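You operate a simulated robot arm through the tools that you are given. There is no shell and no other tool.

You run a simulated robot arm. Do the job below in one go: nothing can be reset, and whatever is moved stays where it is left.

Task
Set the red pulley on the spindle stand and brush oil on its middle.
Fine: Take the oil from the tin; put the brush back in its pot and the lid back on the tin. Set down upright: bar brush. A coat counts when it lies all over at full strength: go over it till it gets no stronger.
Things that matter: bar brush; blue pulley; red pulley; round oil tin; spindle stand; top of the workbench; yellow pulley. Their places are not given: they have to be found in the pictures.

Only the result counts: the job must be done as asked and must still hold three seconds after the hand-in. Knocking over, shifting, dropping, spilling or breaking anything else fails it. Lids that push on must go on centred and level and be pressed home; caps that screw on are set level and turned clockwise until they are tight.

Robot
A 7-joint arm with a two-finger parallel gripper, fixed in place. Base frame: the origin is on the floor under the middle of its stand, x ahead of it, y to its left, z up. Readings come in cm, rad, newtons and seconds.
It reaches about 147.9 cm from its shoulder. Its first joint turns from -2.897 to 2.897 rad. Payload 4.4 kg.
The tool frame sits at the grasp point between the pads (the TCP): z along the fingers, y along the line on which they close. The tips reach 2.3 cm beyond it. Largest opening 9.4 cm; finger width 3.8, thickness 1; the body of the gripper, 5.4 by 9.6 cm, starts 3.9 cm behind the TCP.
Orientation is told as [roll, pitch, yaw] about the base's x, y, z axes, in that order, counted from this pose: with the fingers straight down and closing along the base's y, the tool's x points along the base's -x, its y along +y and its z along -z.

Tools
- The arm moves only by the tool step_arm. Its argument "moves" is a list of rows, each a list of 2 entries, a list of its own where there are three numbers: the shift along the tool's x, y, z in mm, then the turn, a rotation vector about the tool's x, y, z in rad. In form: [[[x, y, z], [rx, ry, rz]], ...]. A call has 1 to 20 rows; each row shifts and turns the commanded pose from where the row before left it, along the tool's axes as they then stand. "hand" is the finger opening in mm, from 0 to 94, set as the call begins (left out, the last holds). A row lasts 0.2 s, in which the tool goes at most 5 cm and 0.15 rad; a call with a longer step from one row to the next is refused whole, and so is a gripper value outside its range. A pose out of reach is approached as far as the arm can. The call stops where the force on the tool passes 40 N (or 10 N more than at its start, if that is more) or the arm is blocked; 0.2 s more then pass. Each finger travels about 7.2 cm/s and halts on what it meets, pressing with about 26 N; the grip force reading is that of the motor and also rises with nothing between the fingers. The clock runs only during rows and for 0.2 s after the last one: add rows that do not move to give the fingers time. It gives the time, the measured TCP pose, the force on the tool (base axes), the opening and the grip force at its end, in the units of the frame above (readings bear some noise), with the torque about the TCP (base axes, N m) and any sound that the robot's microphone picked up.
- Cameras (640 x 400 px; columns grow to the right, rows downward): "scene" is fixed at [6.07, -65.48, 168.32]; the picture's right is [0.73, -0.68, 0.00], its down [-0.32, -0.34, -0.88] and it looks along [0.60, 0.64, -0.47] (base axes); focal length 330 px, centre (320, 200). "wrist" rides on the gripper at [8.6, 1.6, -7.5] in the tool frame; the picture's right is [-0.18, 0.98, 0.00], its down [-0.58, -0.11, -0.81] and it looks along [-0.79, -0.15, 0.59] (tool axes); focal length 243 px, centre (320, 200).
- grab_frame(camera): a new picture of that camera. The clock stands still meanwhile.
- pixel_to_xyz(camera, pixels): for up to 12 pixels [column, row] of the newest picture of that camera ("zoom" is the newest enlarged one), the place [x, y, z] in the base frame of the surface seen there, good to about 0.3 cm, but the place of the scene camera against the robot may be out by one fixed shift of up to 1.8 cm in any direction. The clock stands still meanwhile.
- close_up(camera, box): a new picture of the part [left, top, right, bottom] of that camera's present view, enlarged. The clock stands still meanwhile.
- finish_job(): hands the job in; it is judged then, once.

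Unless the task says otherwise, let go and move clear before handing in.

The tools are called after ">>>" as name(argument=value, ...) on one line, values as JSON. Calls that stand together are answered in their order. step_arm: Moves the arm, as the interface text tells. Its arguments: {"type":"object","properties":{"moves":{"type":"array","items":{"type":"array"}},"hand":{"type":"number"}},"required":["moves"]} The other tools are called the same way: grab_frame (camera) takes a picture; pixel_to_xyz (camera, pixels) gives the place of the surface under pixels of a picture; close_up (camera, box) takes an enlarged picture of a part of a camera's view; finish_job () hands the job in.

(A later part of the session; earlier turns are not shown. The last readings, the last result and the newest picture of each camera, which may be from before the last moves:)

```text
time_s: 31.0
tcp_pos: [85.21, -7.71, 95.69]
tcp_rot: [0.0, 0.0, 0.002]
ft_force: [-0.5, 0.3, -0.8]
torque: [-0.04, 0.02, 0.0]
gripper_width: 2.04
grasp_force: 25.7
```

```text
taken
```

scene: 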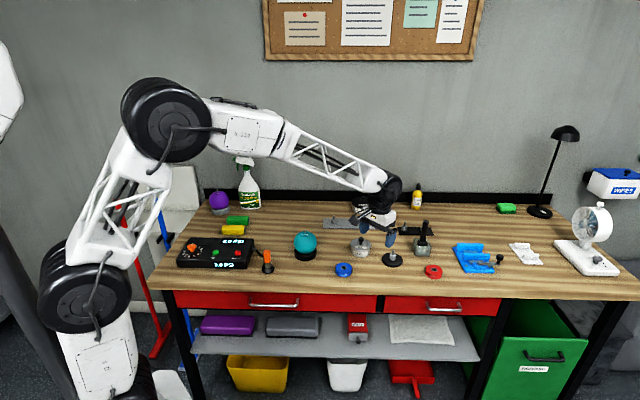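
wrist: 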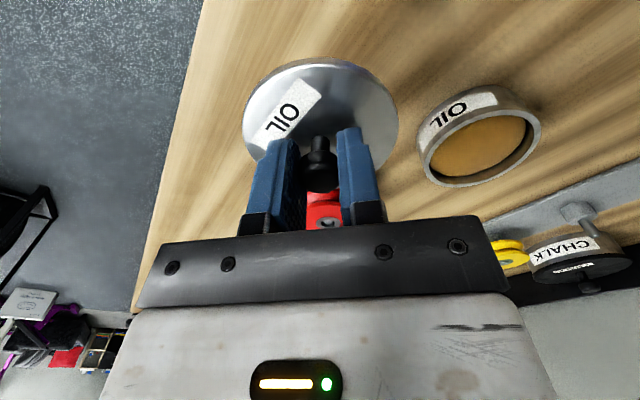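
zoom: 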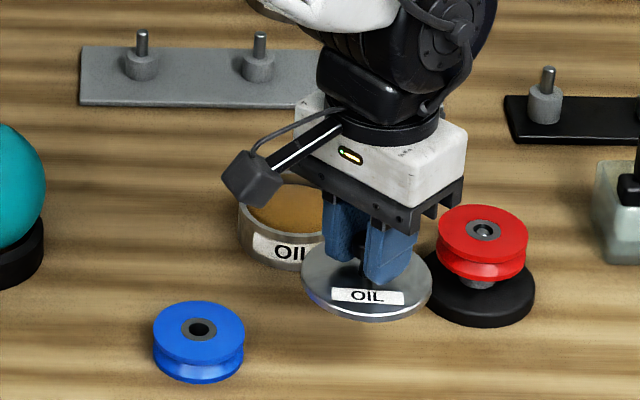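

The lid hangs above the clear patch, with the blue pulley and stand both well away. I'll lower it most of the way and then feel for the bench.

>>> step_arm(moves=[[[0, 0, 20], [0, 0, 0]], [[0, 0, 20], [0, 0, 0]], [[0, 0, 10], [0, 0, 0]], [[0, 0, 0], [0, 0, 0]]])

>>> close_up(camera="scene", box=[340, 235, 420, 285])

>>> step_arm(moves=[[[0, 0, 2], [0, 0, 0]], [[0, 0, 2], [0, 0, 0]], [[0, 0, 0], [0, 0, 0]]])

>>> step_arm(moves=[[[0, 0, 1], [0, 0, 0]], [[0, 0, 0], [0, 0, 0]]])

```text
time_s: 32.0
tcp_pos: [85.26, -7.67, 90.55]
tcp_rot: [0.0, 0.0, -0.001]
ft_force: [-0.2, -0.6, -0.2]
torque: [0.01, -0.03, 0.0]
gripper_width: 2.01
grasp_force: 26.1
```

```text
8.00 times, centred on (380, 260) of scene
```

zoom: 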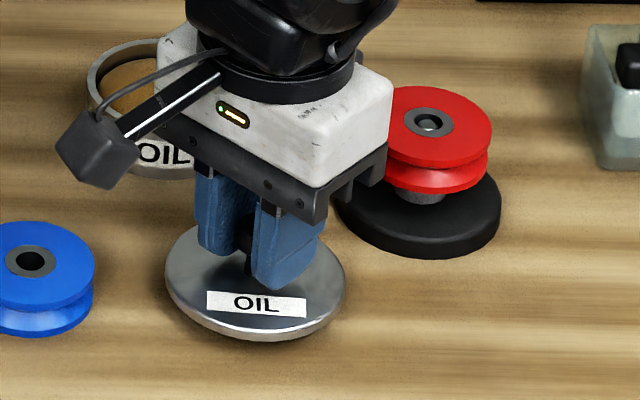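

```text
time_s: 32.8
tcp_pos: [85.23, -7.62, 90.19]
tcp_rot: [-0.001, 0.001, -0.001]
ft_force: [1.1, -0.5, 0.2]
torque: [0.04, 0.0, 0.03]
gripper_width: 2.03
grasp_force: 26.6
```

```text
time_s: 33.4
tcp_pos: [85.22, -7.67, 90.03]
tcp_rot: [-0.001, 0.002, -0.001]
ft_force: [0.0, -0.4, 0.5]
torque: [-0.01, 0.0, 0.01]
gripper_width: 2.02
grasp_force: 25.9
```

There is no contact yet at TCP 90.0. I'll keep lowering by single millimetres.

>>> step_arm(moves=[[[0, 0, 1], [0, 0, 0]], [[0, 0, 0], [0, 0, 0]]])

>>> step_arm(moves=[[[0, 0, 1], [0, 0, 0]], [[0, 0, 0], [0, 0, 0]]])

>>> step_arm(moves=[[[0, 0, 1], [0, 0, 0]], [[0, 0, 0], [0, 0, 0]]])

```text
time_s: 34.0
tcp_pos: [85.27, -7.53, 89.96]
tcp_rot: [0.002, -0.001, -0.001]
ft_force: [-0.1, 0.0, -1.1]
torque: [0.02, 0.0, 0.0]
gripper_width: 2.02
grasp_force: 25.9
```

```text
time_s: 34.6
tcp_pos: [85.19, -7.63, 89.79]
tcp_rot: [0.0, 0.001, -0.002]
ft_force: [0.1, 1.7, -0.2]
torque: [0.02, -0.01, -0.01]
gripper_width: 2.0
grasp_force: 25.7
```

```text
time_s: 35.2
tcp_pos: [85.1, -7.68, 89.61]
tcp_rot: [0.001, -0.001, 0.001]
ft_force: [0.4, -0.2, -0.5]
torque: [0.0, 0.01, 0.02]
gripper_width: 2.01
grasp_force: 25.8
```

>>> step_arm(moves=[[[0, 0, 1], [0, 0, 0]], [[0, 0, 0], [0, 0, 0]]])

>>> step_arm(moves=[[[0, 0, 1], [0, 0, 0]], [[0, 0, 0], [0, 0, 0]]])

>>> close_up(camera="scene", box=[340, 235, 420, 285])

```text
time_s: 35.8
tcp_pos: [85.14, -7.66, 89.56]
tcp_rot: [0.001, 0.001, 0.0]
ft_force: [-0.3, 0.8, -0.9]
torque: [0.0, -0.02, 0.0]
gripper_width: 2.01
grasp_force: 25.9
```

```text
time_s: 36.4
tcp_pos: [85.18, -7.56, 89.47]
tcp_rot: [-0.002, 0.001, 0.0]
ft_force: [1.0, -0.6, 0.5]
torque: [0.02, 0.0, 0.0]
gripper_width: 2.01
grasp_force: 25.9
```

```text
8.00 times, centred on (380, 260) of scene
```

zoom: 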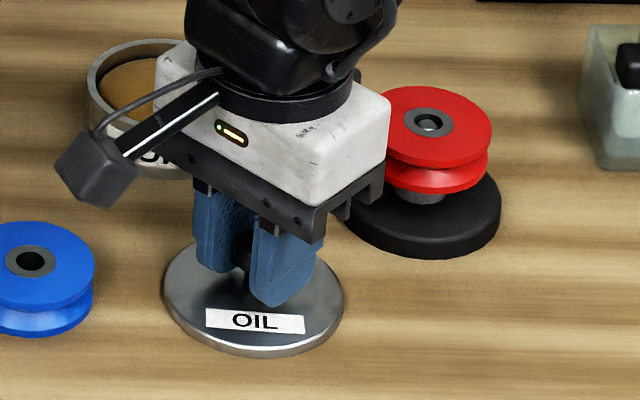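

The shadow under the lid at zoom (250,350) is nearly closed, so contact is close. I'll continue in millimetres.

>>> step_arm(moves=[[[0, 0, 1], [0, 0, 0]], [[0, 0, 0], [0, 0, 0]]])

>>> step_arm(moves=[[[0, 0, 1], [0, 0, 0]], [[0, 0, 0], [0, 0, 0]]])

>>> step_arm(moves=[[[0, 0, 1], [0, 0, 0]], [[0, 0, 0], [0, 0, 0]]])

```text
time_s: 37.0
tcp_pos: [85.18, -7.6, 89.46]
tcp_rot: [0.0, -0.003, -0.001]
ft_force: [-0.5, -2.8, 17.3]
torque: [-0.04, 0.12, 0.0]
gripper_width: 2.03
grasp_force: 26.0
```

```text
time_s: 37.6
tcp_pos: [85.34, -7.55, 89.39]
tcp_rot: [-0.001, -0.002, 0.001]
ft_force: [0.7, 1.7, 30.6]
torque: [0.01, -0.1, 0.0]
gripper_width: 2.03
grasp_force: 25.6
```

```text
time_s: 38.2
tcp_pos: [85.27, -7.55, 89.17]
tcp_rot: [0.001, -0.003, 0.0]
ft_force: [6.6, -1.4, 30.5]
torque: [-0.01, -0.09, 0.0]
gripper_width: 2.03
grasp_force: 25.9
```

The force rose to 30 N, so the lid is on the bench. I'll ease off and open the fingers, then rise.

>>> step_arm(moves=[[[0, 0, -2], [0, 0, 0]], [[0, 0, 0], [0, 0, 0]]])

>>> step_arm(moves=[[[0, 0, 0], [0, 0, 0]], [[0, 0, 0], [0, 0, 0]], [[0, 0, 0], [0, 0, 0]]], hand=50)

>>> step_arm(moves=[[[0, 0, -10], [0, 0, 0]], [[0, 0, -30], [0, 0, 0]], [[0, 0, -40], [0, 0, 0]], [[0, 0, -40], [0, 0, 0]], [[0, 0, -40], [0, 0, 0]], [[0, 0, 0], [0, 0, 0]]])

>>> grab_frame(camera="wrist")

>>> close_up(camera="scene", box=[320, 190, 460, 290])

```text
time_s: 38.8
tcp_pos: [85.1, -7.46, 89.21]
tcp_rot: [0.0, 0.002, -0.001]
ft_force: [3.3, -2.2, 13.3]
torque: [-0.02, -0.17, 0.01]
gripper_width: 2.01
grasp_force: 26.4
```

```text
time_s: 39.6
tcp_pos: [85.19, -7.48, 89.32]
tcp_rot: [0.0, 0.0, 0.0]
ft_force: [0.1, 0.5, 0.4]
torque: [-0.01, -0.02, 0.04]
gripper_width: 4.99
grasp_force: 0.0
```

```text
time_s: 41.0
tcp_pos: [85.38, -7.52, 105.72]
tcp_rot: [-0.001, 0.0, -0.001]
ft_force: [0.1, -0.6, -0.3]
torque: [-0.04, 0.0, -0.05]
gripper_width: 5.01
grasp_force: 0.0
```

```text
taken
```

wrist: 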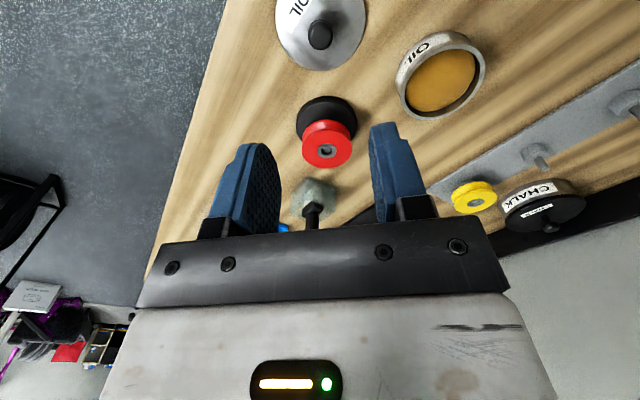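

```text
4.00 times, centred on (390, 240) of scene
```

zoom: 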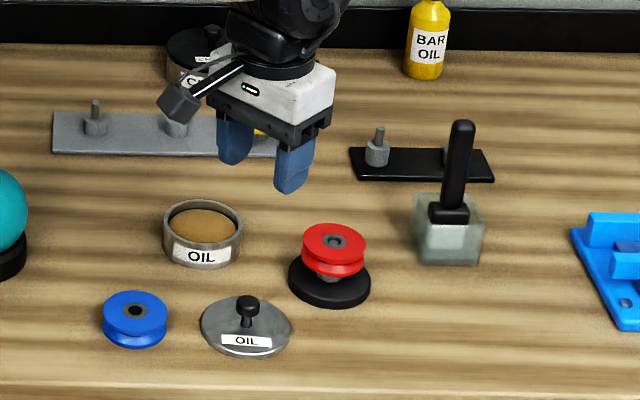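

The lid rests flat at (247,325) in the zoom and everything else stands as before. I'll measure the tin's rim, the oil level, the lid and the pulley's bush from the wrist picture.

>>> close_up(camera="wrist", box=[270, 0, 494, 140])

>>> close_up(camera="wrist", box=[270, 85, 382, 235])

```text
2.86 times, centred on (382, 70) of wrist
```

zoom: 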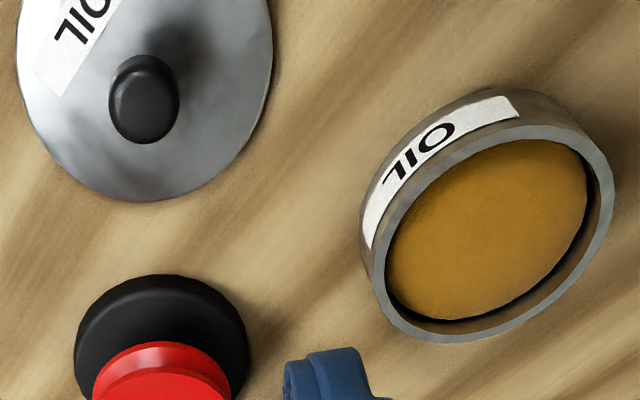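

```text
2.67 times, centred on (326, 160) of wrist
```

zoom: 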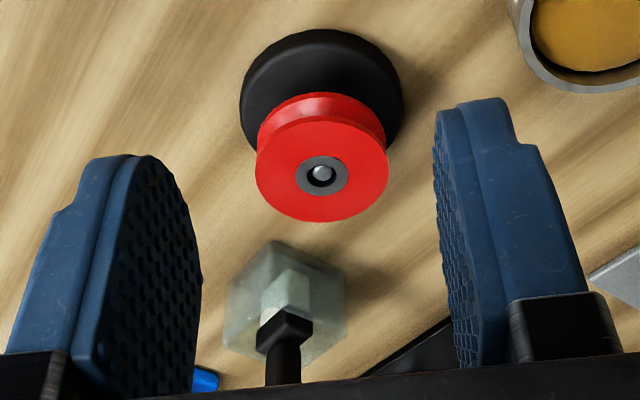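

I'll look closely at the brush in its pot from the scene camera before going for it.

>>> close_up(camera="scene", box=[404, 215, 444, 260])

>>> pixel_to_xyz(camera="zoom", pixels=[[310, 60], [300, 120], [290, 180], [280, 240], [272, 262], [265, 280], [240, 265], [310, 265], [200, 255], [380, 265], [350, 225], [220, 225]])

```text
8.89 times, centred on (424, 238) of scene
```

zoom: 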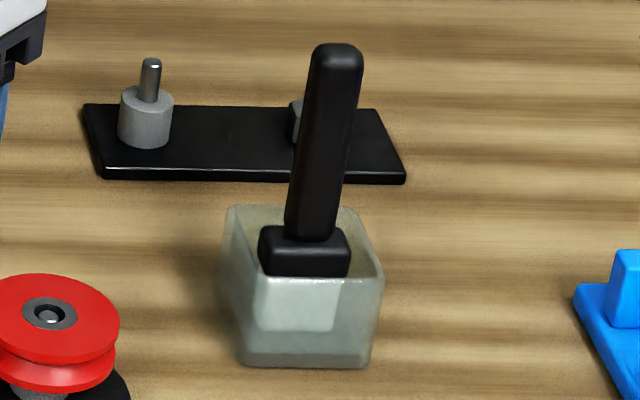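

```text
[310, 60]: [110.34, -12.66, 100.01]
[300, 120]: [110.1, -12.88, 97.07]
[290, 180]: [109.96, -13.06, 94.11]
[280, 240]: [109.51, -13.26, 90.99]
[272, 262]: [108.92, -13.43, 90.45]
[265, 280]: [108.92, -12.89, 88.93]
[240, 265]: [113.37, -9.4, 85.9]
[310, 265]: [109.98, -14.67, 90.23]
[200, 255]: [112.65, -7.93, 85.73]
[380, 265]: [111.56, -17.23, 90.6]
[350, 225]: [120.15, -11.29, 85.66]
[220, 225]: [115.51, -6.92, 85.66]
```

The brush has a bar-shaped handle and a block head aligned with the bench, about 45° to my fingers. I'll fly over it above its top (about 100.5) and turn the hand by 0.82 rad to match.

>>> step_arm(moves=[[[-20, -5, -5], [0, 0, 0]], [[-43, -10.6, -5], [0, 0, 0]], [[-43, -10.6, -5], [0, 0, 0]], [[-43, -10.6, -3], [0, 0, 0]], [[-43, -10.6, 0], [0, 0, 0]], [[-43, -10.6, 0], [0, 0, 0]], [[0, 0, 0], [0, 0, -0.1]], [[0, 0, 0], [0, 0, -0.12]], [[0, 0, 0], [0, 0, -0.12]], [[0, 0, 0], [0, 0, -0.12]], [[0, 0, 0], [0, 0, -0.12]], [[0, 0, 0], [0, 0, -0.12]], [[0, 0, 0], [0, 0, -0.12]], [[0, 0, 0], [0, 0, 0]], [[0, 0, 0], [0, 0, 0]]])

>>> grab_frame(camera="wrist")

>>> grab_frame(camera="scene")

```text
time_s: 44.2
tcp_pos: [108.75, -13.4, 107.19]
tcp_rot: [0.0, -0.001, 0.823]
ft_force: [0.7, 0.3, -0.6]
torque: [0.0, 0.02, 0.04]
gripper_width: 5.0
grasp_force: 0.0
```

```text
taken
```

wrist: 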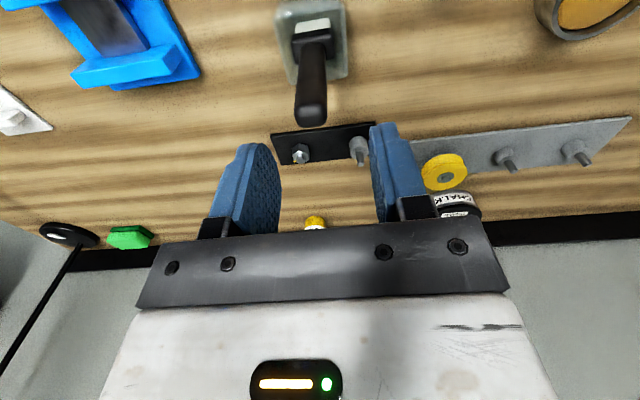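

```text
taken
```

scene: 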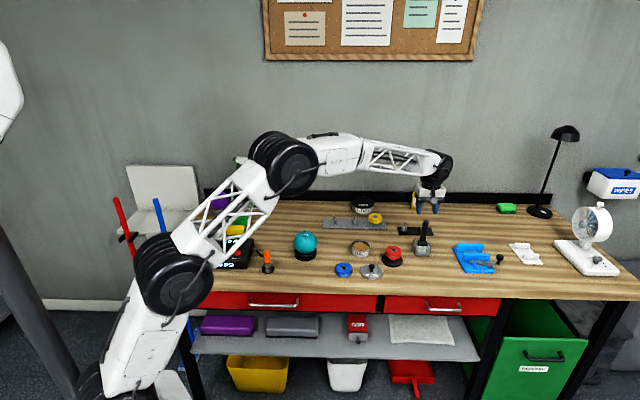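

The brush handle's top is at wrist (312,110) between the finger columns, and the pot is square to the hand. I'll enlarge and measure the handle and head.

>>> close_up(camera="wrist", box=[240, 0, 400, 130])

>>> pixel_to_xyz(camera="zoom", pixels=[[300, 330], [290, 300], [290, 250], [290, 200], [290, 150], [275, 150], [310, 150], [292, 120], [290, 95], [250, 90], [330, 90], [200, 60]])

```text
3.08 times, centred on (320, 65) of wrist
```

zoom: 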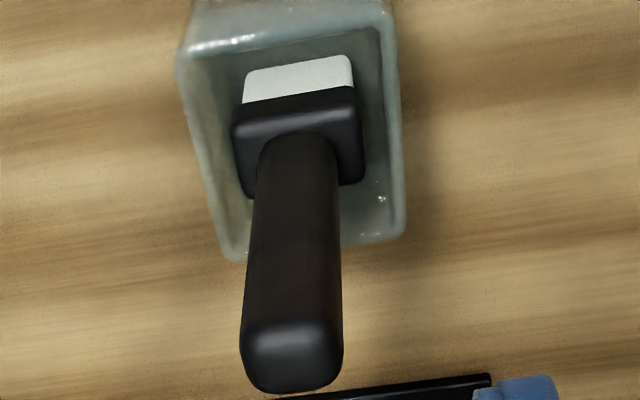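

```text
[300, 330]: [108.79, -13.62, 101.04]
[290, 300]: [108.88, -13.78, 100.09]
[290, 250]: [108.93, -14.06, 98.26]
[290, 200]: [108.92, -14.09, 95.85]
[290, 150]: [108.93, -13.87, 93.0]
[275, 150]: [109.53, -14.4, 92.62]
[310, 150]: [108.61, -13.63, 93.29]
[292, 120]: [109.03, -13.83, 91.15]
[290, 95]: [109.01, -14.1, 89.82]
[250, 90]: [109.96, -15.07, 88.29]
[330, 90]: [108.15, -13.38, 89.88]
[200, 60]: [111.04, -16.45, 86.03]
```

The handle stands vertical with its front face near (108.9,-14.0). I'll sample its top face and sides to get its centre.

>>> pixel_to_xyz(camera="zoom", pixels=[[293, 345], [293, 355], [293, 365], [293, 375], [293, 384], [260, 360], [325, 360], [270, 345], [315, 375], [250, 355], [337, 355], [293, 335]])

>>> step_arm(moves=[[[0, 0, 0], [0, 0, 0]]])

>>> step_arm(moves=[[[0, 0, 0], [0, 0, 0]]])

```text
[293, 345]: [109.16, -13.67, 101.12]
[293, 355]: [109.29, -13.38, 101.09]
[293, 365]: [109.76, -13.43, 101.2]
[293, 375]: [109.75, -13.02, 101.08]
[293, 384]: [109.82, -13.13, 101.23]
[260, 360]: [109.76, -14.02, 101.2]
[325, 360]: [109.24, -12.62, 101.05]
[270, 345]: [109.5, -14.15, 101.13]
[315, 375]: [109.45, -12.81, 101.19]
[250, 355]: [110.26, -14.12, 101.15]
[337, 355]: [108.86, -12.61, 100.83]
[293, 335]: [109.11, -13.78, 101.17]
```

```text
time_s: 44.6
tcp_pos: [108.72, -13.39, 107.18]
tcp_rot: [0.0, -0.002, 0.82]
ft_force: [0.1, 1.2, -0.6]
torque: [0.0, -0.03, 0.0]
gripper_width: 4.99
grasp_force: 0.1
```

```text
time_s: 45.0
tcp_pos: [108.64, -13.39, 107.15]
tcp_rot: [0.0, -0.001, 0.821]
ft_force: [-1.0, -0.1, 0.2]
torque: [-0.01, -0.01, 0.01]
gripper_width: 5.0
grasp_force: 0.0
```

The handle's centre is at about (109.55,-13.42) with its top at 101.1. I'll look closer to judge how the handle is turned relative to the fingers.

>>> close_up(camera="wrist", box=[272, 70, 352, 130])

>>> close_up(camera="wrist", box=[264, 0, 364, 75])

```text
6.67 times, centred on (312, 100) of wrist
```

zoom: 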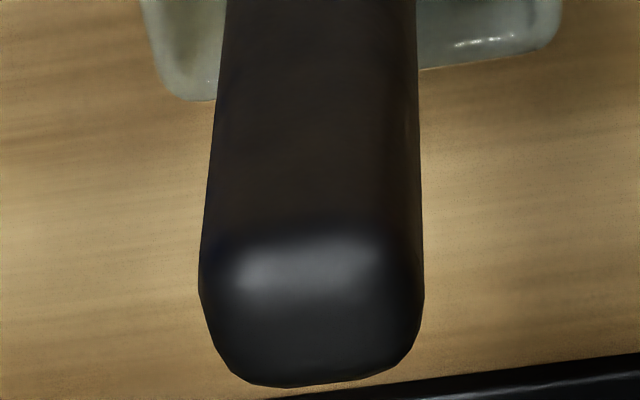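

```text
5.33 times, centred on (314, 38) of wrist
```

zoom: 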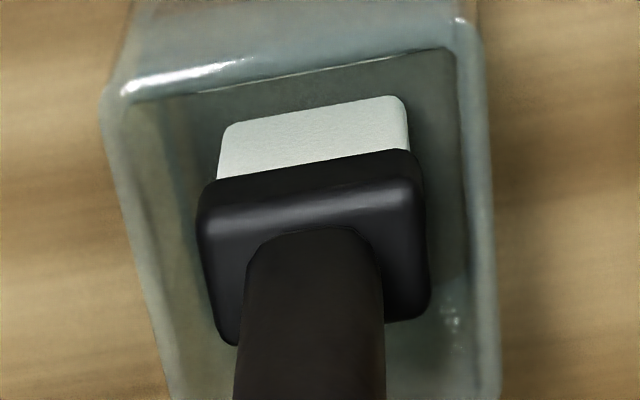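

The brush head and pot rim are both turned about 0.05 rad from the hand. I'll shift over the handle, turn by 0.05 rad, and come down to just above its top for another look.

>>> step_arm(moves=[[[-5.8, -6.8, 10], [0, 0, 0.05]], [[0, 0, 12], [0, 0, 0]], [[0, 0, 10], [0, 0, 0]], [[0, 0, 0], [0, 0, 0]], [[0, 0, 0], [0, 0, 0]]])

>>> close_up(camera="wrist", box=[240, 80, 400, 180])

>>> step_arm(moves=[[[0, 0, 0], [0, 0, 0]]])

```text
time_s: 46.2
tcp_pos: [109.64, -13.29, 104.0]
tcp_rot: [0.002, -0.001, 0.769]
ft_force: [-0.6, -0.1, -0.3]
torque: [0.01, -0.01, 0.0]
gripper_width: 4.98
grasp_force: 0.0
```

```text
4.00 times, centred on (320, 130) of wrist
```

zoom: 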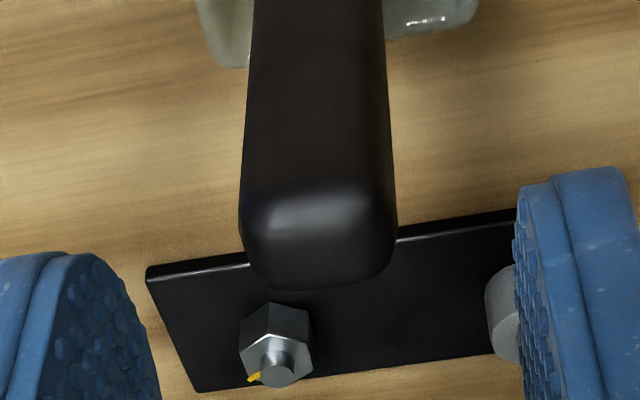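

```text
time_s: 46.6
tcp_pos: [109.56, -13.35, 104.08]
tcp_rot: [0.0, 0.0, 0.772]
ft_force: [0.2, 0.3, 0.3]
torque: [0.0, 0.0, -0.03]
gripper_width: 4.97
grasp_force: 0.1
```

The handle top is centred at zoom (318,240), in line with the grasp point. I'll descend 5.8 cm around the handle and close.

>>> step_arm(moves=[[[0, 0, 15], [0, 0, 0]], [[0, 0, 15], [0, 0, 0]], [[0, 0, 15], [0, 0, 0]], [[0, 0, 13], [0, 0, 0]], [[0, 0, 0], [0, 0, 0]], [[0, 0, 0], [0, 0, 0]]])

>>> grab_frame(camera="wrist")

>>> close_up(camera="scene", box=[384, 205, 464, 265])

```text
time_s: 48.0
tcp_pos: [109.56, -13.39, 98.12]
tcp_rot: [0.0, 0.0, 0.77]
ft_force: [-0.7, 0.5, 0.0]
torque: [-0.05, 0.02, -0.04]
gripper_width: 4.99
grasp_force: 0.1
```

```text
taken
```

wrist: 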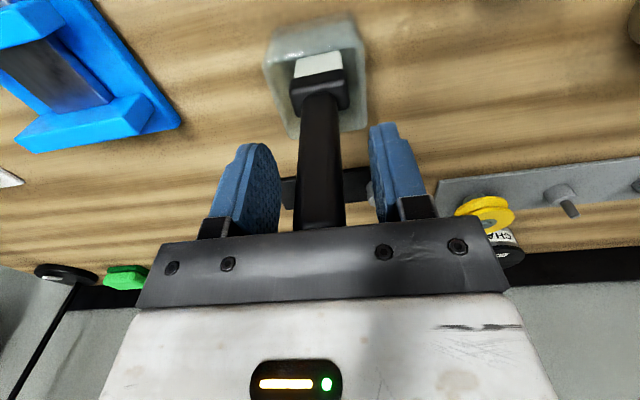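

```text
6.67 times, centred on (424, 235) of scene
```

zoom: 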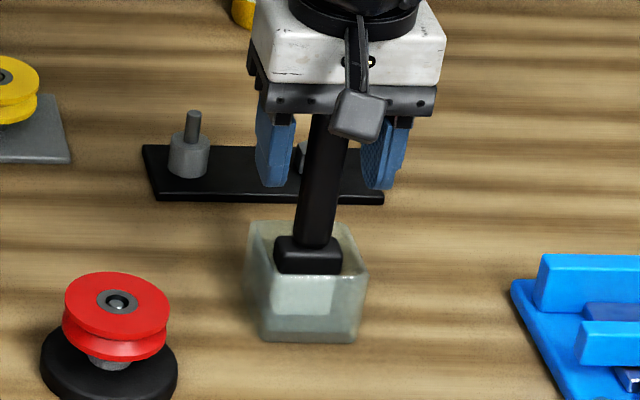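

The handle spans columns 297–343, centred on 320 between the fingers. I'll close on it.

>>> step_arm(moves=[[[0, 0, 0], [0, 0, 0]], [[0, 0, 0], [0, 0, 0]], [[0, 0, 0], [0, 0, 0]], [[0, 0, 0], [0, 0, 0]]], hand=5)

>>> grab_frame(camera="wrist")

>>> close_up(camera="scene", box=[384, 205, 464, 265])

```text
time_s: 49.0
tcp_pos: [109.48, -13.35, 98.15]
tcp_rot: [0.0, 0.0, 0.771]
ft_force: [0.1, 0.1, -0.1]
torque: [-0.02, 0.04, 0.01]
gripper_width: 2.16
grasp_force: 25.9
```

```text
taken
```

wrist: 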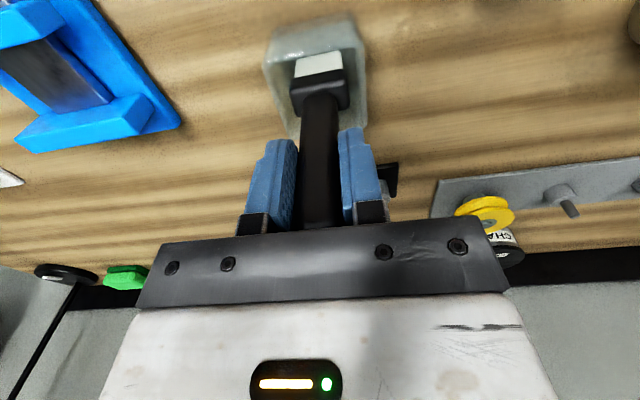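

```text
6.67 times, centred on (424, 235) of scene
```

zoom: 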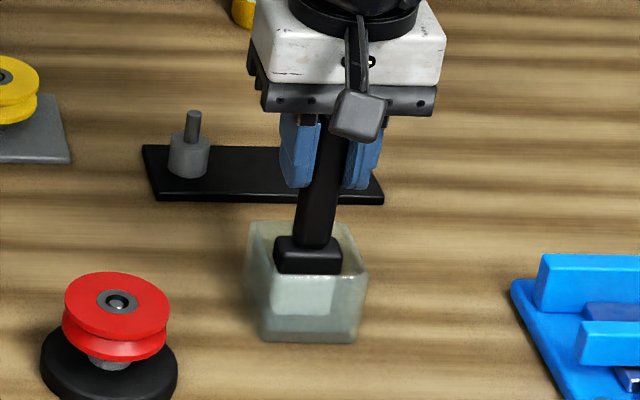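

The brush is gripped at 2.16 cm with no side force; its home is TCP (109.52,-13.36,98.13). I'll lift it straight up out of the pot and look at its bristles.

>>> step_arm(moves=[[[0, 0, -10], [0, 0, 0]], [[0, 0, -20], [0, 0, 0]], [[0, 0, -30], [0, 0, 0]], [[0, 0, -30], [0, 0, 0]], [[0, 0, -20], [0, 0, 0]], [[0, 0, 0], [0, 0, 0]], [[0, 0, 0], [0, 0, 0]]])

>>> close_up(camera="scene", box=[384, 190, 464, 250])

>>> grab_frame(camera="wrist")

```text
time_s: 50.6
tcp_pos: [109.34, -13.28, 109.24]
tcp_rot: [0.0, -0.001, 0.771]
ft_force: [-0.1, 0.1, -0.6]
torque: [0.03, 0.0, 0.02]
gripper_width: 2.14
grasp_force: 25.7
```

```text
6.67 times, centred on (424, 220) of scene
```

zoom: 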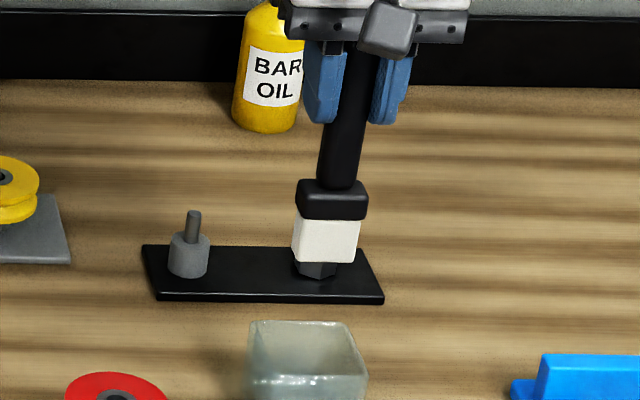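

```text
taken
```

wrist: 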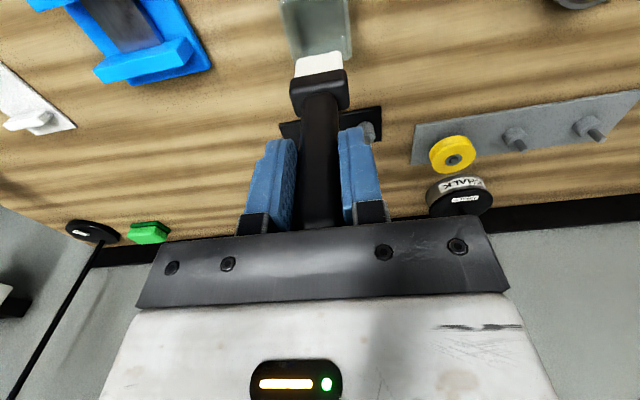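

The brush came out clean with a white bristle block under the black head. I'll measure the bristle end relative to the hand.

>>> close_up(camera="wrist", box=[270, 30, 370, 130])

>>> pixel_to_xyz(camera="zoom", pixels=[[260, 105], [320, 98], [380, 90], [255, 120], [320, 110], [385, 110], [320, 150], [250, 180], [390, 160], [250, 230], [390, 200], [320, 85]])

```text
4.00 times, centred on (320, 80) of wrist
```

zoom: 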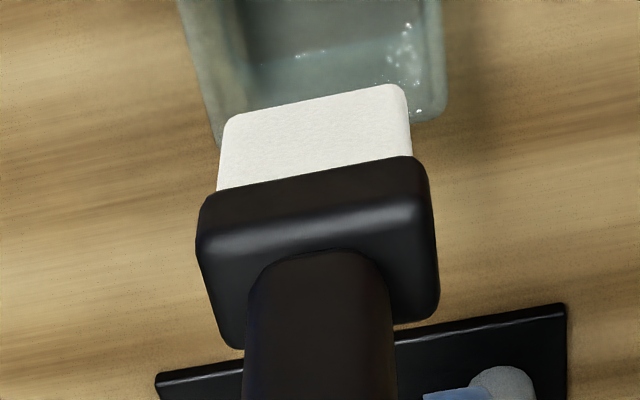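

```text
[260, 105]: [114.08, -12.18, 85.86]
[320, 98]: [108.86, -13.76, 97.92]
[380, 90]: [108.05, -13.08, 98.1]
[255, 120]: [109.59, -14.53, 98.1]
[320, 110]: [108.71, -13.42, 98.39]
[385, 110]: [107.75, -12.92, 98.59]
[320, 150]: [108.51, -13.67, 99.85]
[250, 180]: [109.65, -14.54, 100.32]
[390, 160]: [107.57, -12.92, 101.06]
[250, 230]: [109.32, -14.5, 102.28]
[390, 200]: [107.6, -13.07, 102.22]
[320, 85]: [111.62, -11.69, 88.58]
```

The bristle block ends 11.45 cm below the grasp point and measures about 3.2 by 1.6 cm. I'll carry the brush over the open tin near (91.95,3.9) and check the alignment.

>>> step_arm(moves=[[[0.5, 20, 0], [0, 0, 0]], [[0.9, 40, 0], [0, 0, 0]], [[0.9, 40, 0], [0, 0, 0]], [[0.9, 40, 0], [0, 0, 0]], [[0.9, 40, 0], [0, 0, 0]], [[0.9, 40, 0], [0, 0, 0]], [[0.2, 24.6, 0], [0, 0, 0]], [[0, 0, 25], [0, 0, 0]], [[0, 0, 20], [0, 0, 0]], [[0, 0, 0], [0, 0, 0]], [[0, 0, 0], [0, 0, 0]]])

>>> close_up(camera="scene", box=[320, 205, 416, 265])

>>> grab_frame(camera="wrist")

```text
time_s: 53.0
tcp_pos: [91.96, 3.89, 104.38]
tcp_rot: [0.0, 0.0, 0.771]
ft_force: [-0.6, -0.3, -0.5]
torque: [-0.01, -0.02, -0.01]
gripper_width: 2.19
grasp_force: 26.1
```

```text
6.67 times, centred on (368, 235) of scene
```

zoom: 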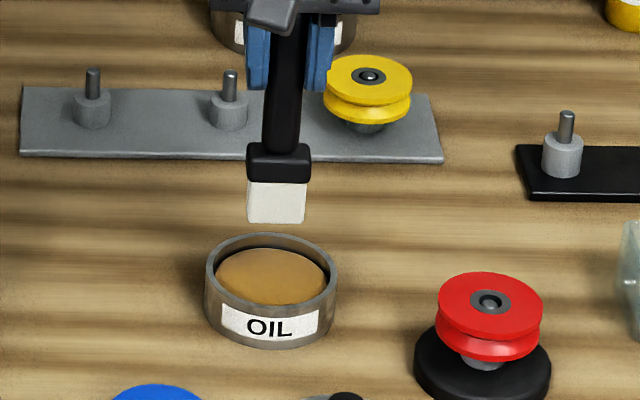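

```text
taken
```

wrist: 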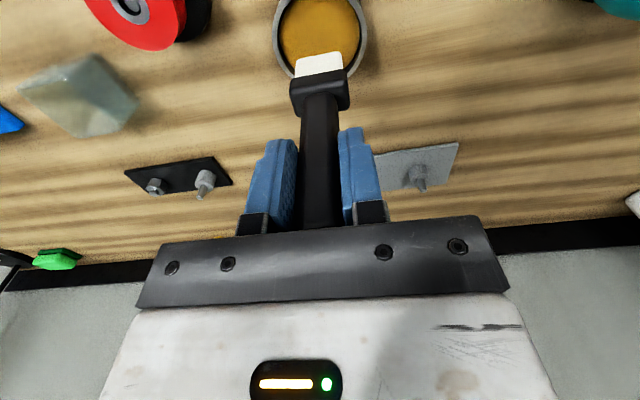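

The bristles hang centred above the oil in both views. I'll measure the oil level and rim.

>>> close_up(camera="wrist", box=[250, 0, 394, 90])

>>> pixel_to_xyz(camera="zoom", pixels=[[315, 50], [315, 120], [200, 120], [420, 120], [260, 200], [107, 100], [520, 100], [180, 290], [460, 290], [315, 235], [230, 300], [315, 245]])

```text
4.44 times, centred on (322, 45) of wrist
```

zoom: 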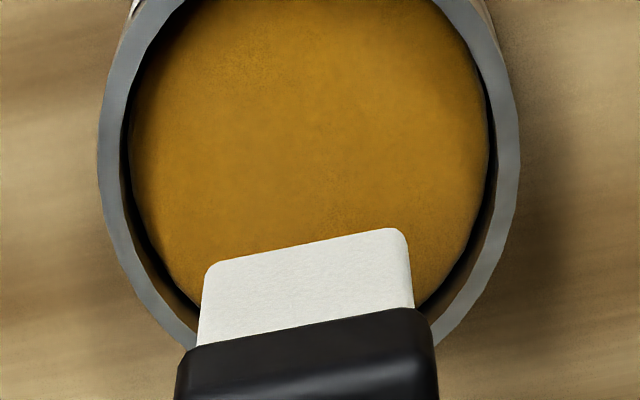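

```text
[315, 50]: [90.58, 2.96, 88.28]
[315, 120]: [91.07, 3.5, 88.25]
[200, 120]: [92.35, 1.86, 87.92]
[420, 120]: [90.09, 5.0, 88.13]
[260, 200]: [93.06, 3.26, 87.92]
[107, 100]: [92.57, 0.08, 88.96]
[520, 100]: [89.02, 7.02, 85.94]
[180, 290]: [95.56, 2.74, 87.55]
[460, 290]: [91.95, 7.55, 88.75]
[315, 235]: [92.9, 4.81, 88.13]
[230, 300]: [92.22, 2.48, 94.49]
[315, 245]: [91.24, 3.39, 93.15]
```

The oil surface is at about 88.1, just below the rim at 89.0, and the bristle end is at about 92.9. I'll dip the bristles some 7 mm into the oil, then lift and let them drip off.

>>> step_arm(moves=[[[0, 0, 15], [0, 0, 0]], [[0, 0, 15], [0, 0, 0]], [[0, 0, 12], [0, 0, 0]], [[0, 0, 8], [0, 0, 0]], [[0, 0, 5], [0, 0, 0]], [[0, 0, 0], [0, 0, 0]], [[0, 0, 0], [0, 0, 0]], [[0, 0, 0], [0, 0, 0]]])

>>> close_up(camera="scene", box=[320, 205, 416, 265])

```text
time_s: 54.8
tcp_pos: [92.25, 3.79, 99.2]
tcp_rot: [0.0, -0.001, 0.771]
ft_force: [2.6, -0.4, 20.6]
torque: [-0.05, -0.14, -0.03]
gripper_width: 2.18
grasp_force: 25.6
```

```text
6.67 times, centred on (368, 235) of scene
```

zoom: 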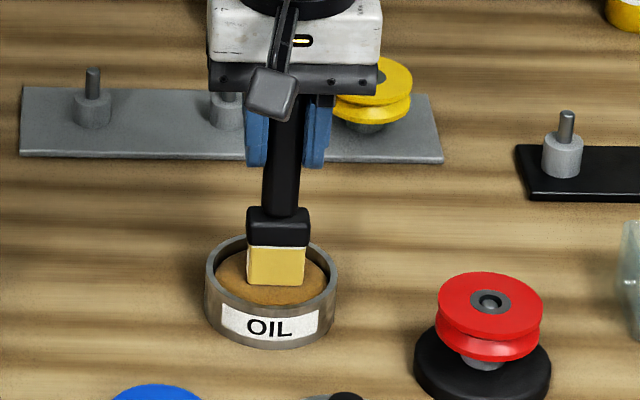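

The bristles turned amber at zoom (275,265) and met the oil's surface with 20 N, so the brush is loaded. I'll raise it straight up and check.

>>> step_arm(moves=[[[0, 0, -5], [0, 0, 0]], [[0, 0, -15], [0, 0, 0]], [[0, 0, -20], [0, 0, 0]], [[0, 0, -20], [0, 0, 0]], [[0, 0, 0], [0, 0, 0]], [[0, 0, 0], [0, 0, 0]]])

>>> close_up(camera="wrist", box=[250, 0, 394, 90])

>>> close_up(camera="scene", box=[320, 205, 416, 265])

```text
time_s: 56.2
tcp_pos: [92.27, 3.79, 105.31]
tcp_rot: [-0.002, 0.0, 0.77]
ft_force: [-0.4, 0.2, -1.0]
torque: [0.02, -0.01, 0.01]
gripper_width: 2.17
grasp_force: 26.2
```

```text
4.44 times, centred on (322, 45) of wrist
```

zoom: 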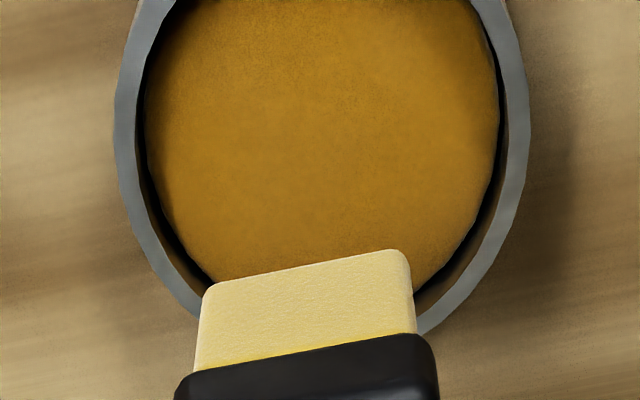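

```text
6.67 times, centred on (368, 235) of scene
```

zoom: 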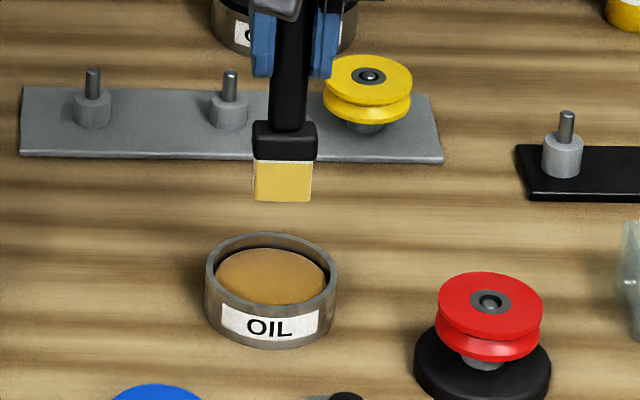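

The bristles are evenly amber and nothing dripped, but the brush slid up a little in the grip. I'll measure the bristle end again before brushing.

>>> close_up(camera="wrist", box=[270, 30, 370, 130])

>>> pixel_to_xyz(camera="zoom", pixels=[[240, 155], [280, 145], [320, 137], [350, 130], [385, 122], [240, 158], [280, 150], [320, 142], [350, 135], [385, 126], [320, 200], [320, 240]])

>>> step_arm(moves=[[[0, 0, 0], [0, 0, 0]]])

```text
4.00 times, centred on (320, 80) of wrist
```

zoom: 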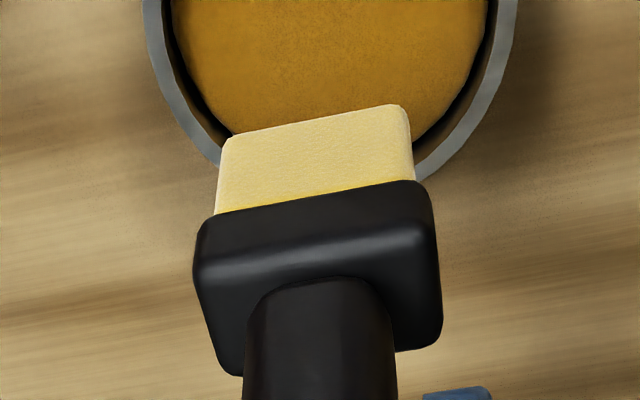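

```text
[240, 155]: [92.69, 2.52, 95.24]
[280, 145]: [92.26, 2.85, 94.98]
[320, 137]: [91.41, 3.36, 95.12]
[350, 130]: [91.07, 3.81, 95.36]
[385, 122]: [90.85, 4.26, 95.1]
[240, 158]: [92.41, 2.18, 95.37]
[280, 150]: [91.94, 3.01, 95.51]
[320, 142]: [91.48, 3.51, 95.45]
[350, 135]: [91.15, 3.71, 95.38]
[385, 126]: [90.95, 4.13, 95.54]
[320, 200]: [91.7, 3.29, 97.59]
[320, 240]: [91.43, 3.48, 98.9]
```

```text
time_s: 56.6
tcp_pos: [92.35, 3.88, 105.25]
tcp_rot: [-0.001, -0.001, 0.772]
ft_force: [-0.2, 0.2, -0.6]
torque: [-0.02, 0.0, 0.02]
gripper_width: 2.13
grasp_force: 25.8
```

The bristle end is now about 10.7 cm below the grasp point. I'll carry the loaded brush over the pulley's bush at (96.33,-8.88), staying 3 cm above it, and check the alignment.

>>> step_arm(moves=[[[10, -20, 0], [0, 0, 0]], [[18, -36, 0], [0, 0, 0]], [[18, -36, 0], [0, 0, 0]], [[13.7, -27.4, 0], [0, 0, 0]], [[0, 0, 0], [0, 0, 0]], [[0, 0, 0], [0, 0, 0]]])

>>> close_up(camera="scene", box=[352, 215, 432, 265])

>>> close_up(camera="wrist", box=[240, 0, 400, 110])

>>> step_arm(moves=[[[0, 0, 0], [0, 0, 0]]])

```text
time_s: 58.0
tcp_pos: [96.32, -9.06, 105.04]
tcp_rot: [-0.001, 0.001, 0.771]
ft_force: [-0.3, 0.5, 0.0]
torque: [0.0, 0.02, 0.01]
gripper_width: 2.17
grasp_force: 25.8
```

```text
8.00 times, centred on (392, 240) of scene
```

zoom: 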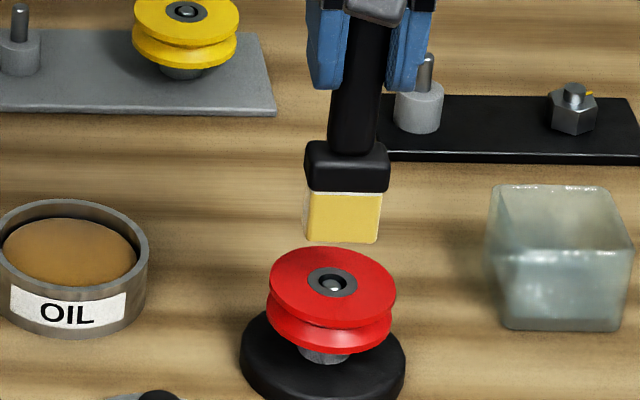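

```text
3.64 times, centred on (320, 55) of wrist
```

zoom: 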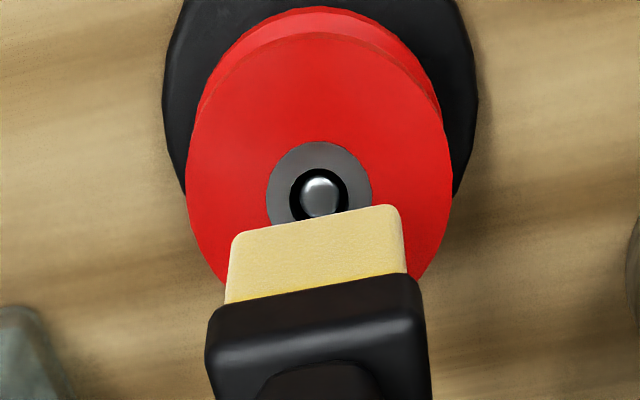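

```text
time_s: 58.4
tcp_pos: [96.31, -8.94, 105.12]
tcp_rot: [0.0, 0.0, 0.772]
ft_force: [0.2, 0.1, 0.3]
torque: [0.03, -0.01, 0.03]
gripper_width: 2.15
grasp_force: 26.4
```

The bush and the pin at zoom (320,195) lie in line with the bristle block. I'll lower gently until the bristles touch the bush.

>>> step_arm(moves=[[[-1.0, 0, 10], [0, 0, 0]], [[0, 0, 10], [0, 0, 0]], [[0, 0, 6], [0, 0, 0]], [[0, 0, 0], [0, 0, 0]]])

>>> step_arm(moves=[[[0, 0, 2], [0, 0, 0]], [[0, 0, 0], [0, 0, 0]]])

>>> step_arm(moves=[[[0, 0, 1], [0, 0, 0]], [[0, 0, 0], [0, 0, 0]]])

>>> close_up(camera="scene", box=[352, 215, 432, 265])

```text
time_s: 59.4
tcp_pos: [96.3, -8.85, 102.49]
tcp_rot: [0.0, -0.002, 0.773]
ft_force: [-0.5, 0.2, -0.4]
torque: [0.02, 0.02, -0.04]
gripper_width: 2.17
grasp_force: 26.0
```

```text
time_s: 60.0
tcp_pos: [96.31, -8.86, 102.28]
tcp_rot: [0.001, 0.0, 0.772]
ft_force: [0.7, -0.1, -1.7]
torque: [0.01, 0.02, -0.02]
gripper_width: 2.14
grasp_force: 25.9
```

```text
time_s: 60.6
tcp_pos: [96.22, -8.8, 102.14]
tcp_rot: [0.0, 0.0, 0.772]
ft_force: [-0.1, 0.5, -0.8]
torque: [0.0, 0.0, -0.01]
gripper_width: 2.15
grasp_force: 26.1
```

```text
8.00 times, centred on (392, 240) of scene
```

zoom: 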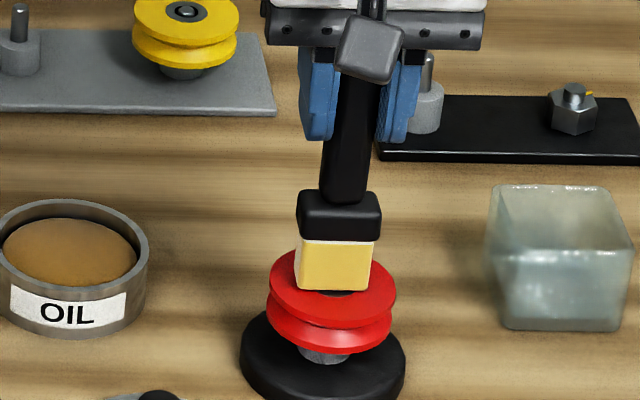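

The bristles are just above the bush with no force yet. I'll lower millimetre by millimetre to touch.

>>> step_arm(moves=[[[0, 0, 1], [0, 0, 0]], [[0, 0, 0], [0, 0, 0]]])

>>> step_arm(moves=[[[0, 0, 1], [0, 0, 0]], [[0, 0, 0], [0, 0, 0]]])

>>> step_arm(moves=[[[0, 0, 1], [0, 0, 0]], [[0, 0, 0], [0, 0, 0]]])

```text
time_s: 61.2
tcp_pos: [96.22, -8.88, 102.09]
tcp_rot: [0.002, 0.0, 0.771]
ft_force: [0.1, -0.7, -0.1]
torque: [0.02, 0.02, 0.0]
gripper_width: 2.13
grasp_force: 26.1
```

```text
time_s: 61.8
tcp_pos: [96.24, -8.86, 102.12]
tcp_rot: [-0.001, 0.0, 0.771]
ft_force: [-1.1, -1.8, 7.9]
torque: [-0.2, 0.18, 0.03]
gripper_width: 2.15
grasp_force: 26.5
```

```text
time_s: 62.4
tcp_pos: [96.3, -8.88, 102.03]
tcp_rot: [-0.002, -0.002, 0.77]
ft_force: [1.5, 1.0, 20.6]
torque: [0.13, -0.16, 0.01]
gripper_width: 2.16
grasp_force: 26.2
```

Contact: 8 N, then 20 N a millimetre lower. I'll ease back a millimetre and stroke back and forth over the bush.

>>> step_arm(moves=[[[0, 0, -1], [0, 0, 0]], [[3, 0, 0], [0, 0, 0]], [[3, 0, 0], [0, 0, 0]], [[-3, 0, 0], [0, 0, 0]], [[-3, 0, 0], [0, 0, 0]], [[-3, 0, 0], [0, 0, 0]], [[-3, 0, 0], [0, 0, 0]], [[3, 0, 0], [0, 0, 0]], [[3, 0, 0], [0, 0, 0]], [[0, 0, 0], [0, 0, 0]]])

>>> close_up(camera="scene", box=[352, 215, 432, 265])

>>> close_up(camera="wrist", box=[240, 0, 400, 110])

```text
time_s: 64.6
tcp_pos: [96.22, -8.8, 102.01]
tcp_rot: [-0.001, 0.001, 0.771]
ft_force: [2.2, 2.4, 8.3]
torque: [0.17, -0.22, -0.02]
gripper_width: 2.13
grasp_force: 26.2
```

```text
8.00 times, centred on (392, 240) of scene
```

zoom: 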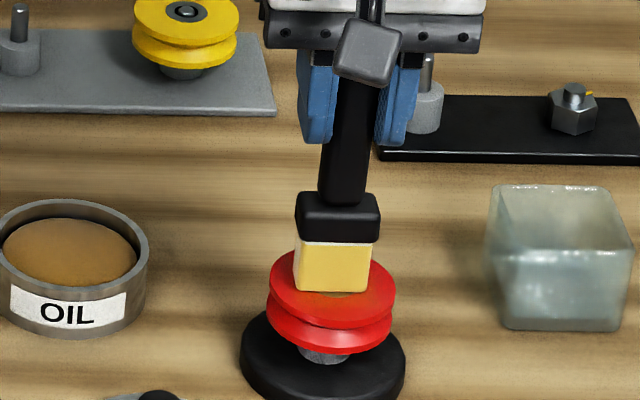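

```text
3.64 times, centred on (320, 55) of wrist
```

zoom: 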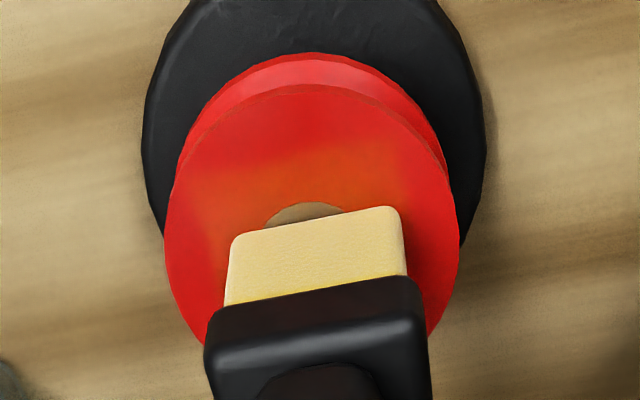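

The bush at wrist (305,213) is taking colour. I'll make several more strokes and then lift to look.

>>> step_arm(moves=[[[3, 0, 0], [0, 0, 0]], [[3, 0, 0], [0, 0, 0]], [[-3, 0, 0], [0, 0, 0]], [[-3, 0, 0], [0, 0, 0]], [[-3, 0, 0], [0, 0, 0]], [[-3, 0, 0], [0, 0, 0]], [[3, 0, 0], [0, 0, 0]], [[3, 0, 0], [0, 0, 0]], [[3, 0, 0], [0, 0, 0]], [[3, 0, 0], [0, 0, 0]], [[-3, 0, 0], [0, 0, 0]], [[-3, 0, 0], [0, 0, 0]], [[-3, 0, 0], [0, 0, 0]], [[-3, 0, 0], [0, 0, 0]], [[3, 0, 0], [0, 0, 0]], [[3, 0, 0], [0, 0, 0]]])

>>> step_arm(moves=[[[0, 0, -10], [0, 0, 0]], [[0, 0, -20], [0, 0, 0]], [[0, 0, -10], [0, 0, 0]], [[0, 0, 0], [0, 0, 0]]])

>>> close_up(camera="scene", box=[352, 215, 432, 265])

>>> close_up(camera="wrist", box=[240, 0, 400, 110])

```text
time_s: 68.0
tcp_pos: [96.18, -8.75, 102.06]
tcp_rot: [0.0, 0.0, 0.771]
ft_force: [3.3, 4.1, 16.2]
torque: [0.58, -0.47, 0.01]
gripper_width: 2.13
grasp_force: 26.2
```

```text
time_s: 69.0
tcp_pos: [96.24, -8.94, 105.91]
tcp_rot: [-0.001, 0.0, 0.771]
ft_force: [-0.4, -0.3, -0.5]
torque: [-0.03, 0.04, 0.02]
gripper_width: 2.17
grasp_force: 25.8
```

```text
8.00 times, centred on (392, 240) of scene
```

zoom: 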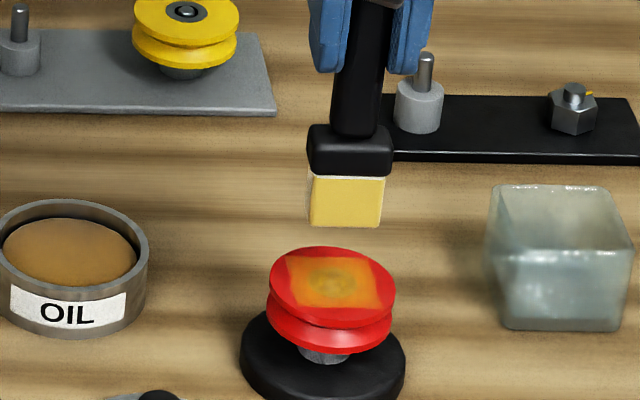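

```text
3.64 times, centred on (320, 55) of wrist
```

zoom: 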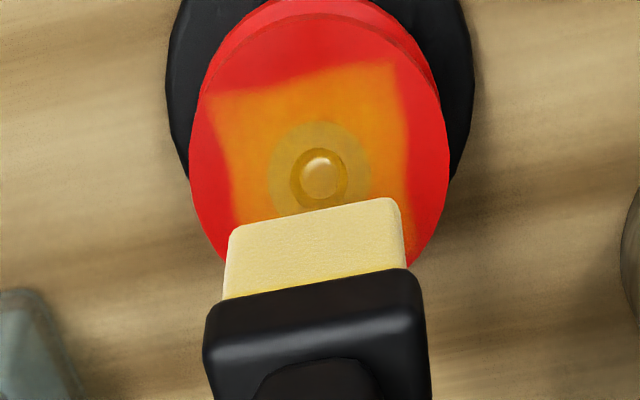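

An oil patch now covers the bush and the area around it. I'll zoom in to see how even it is.

>>> close_up(camera="scene", box=[380, 240, 406, 262])

>>> close_up(camera="wrist", box=[280, 0, 360, 80])

```text
16.00 times, centred on (393, 251) of scene
```

zoom: 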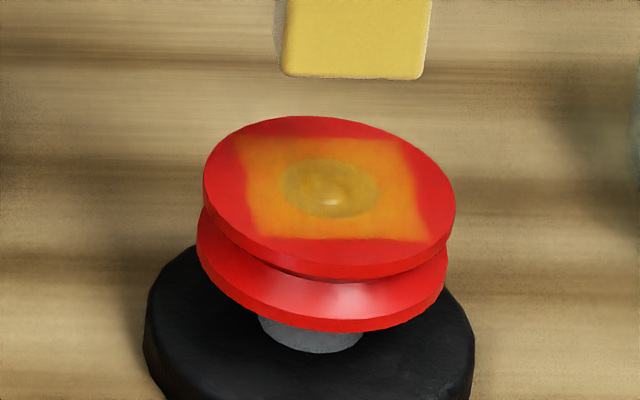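

```text
5.00 times, centred on (320, 40) of wrist
```

zoom: 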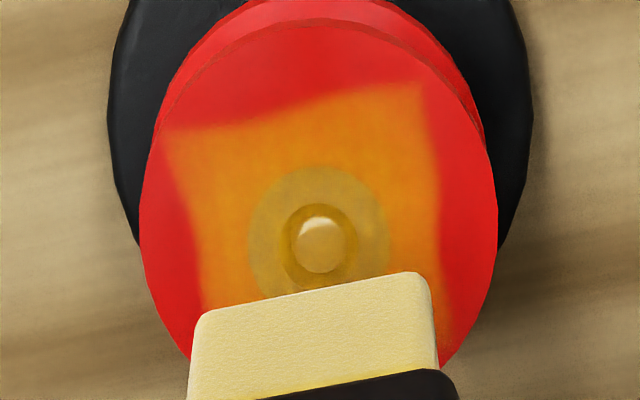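

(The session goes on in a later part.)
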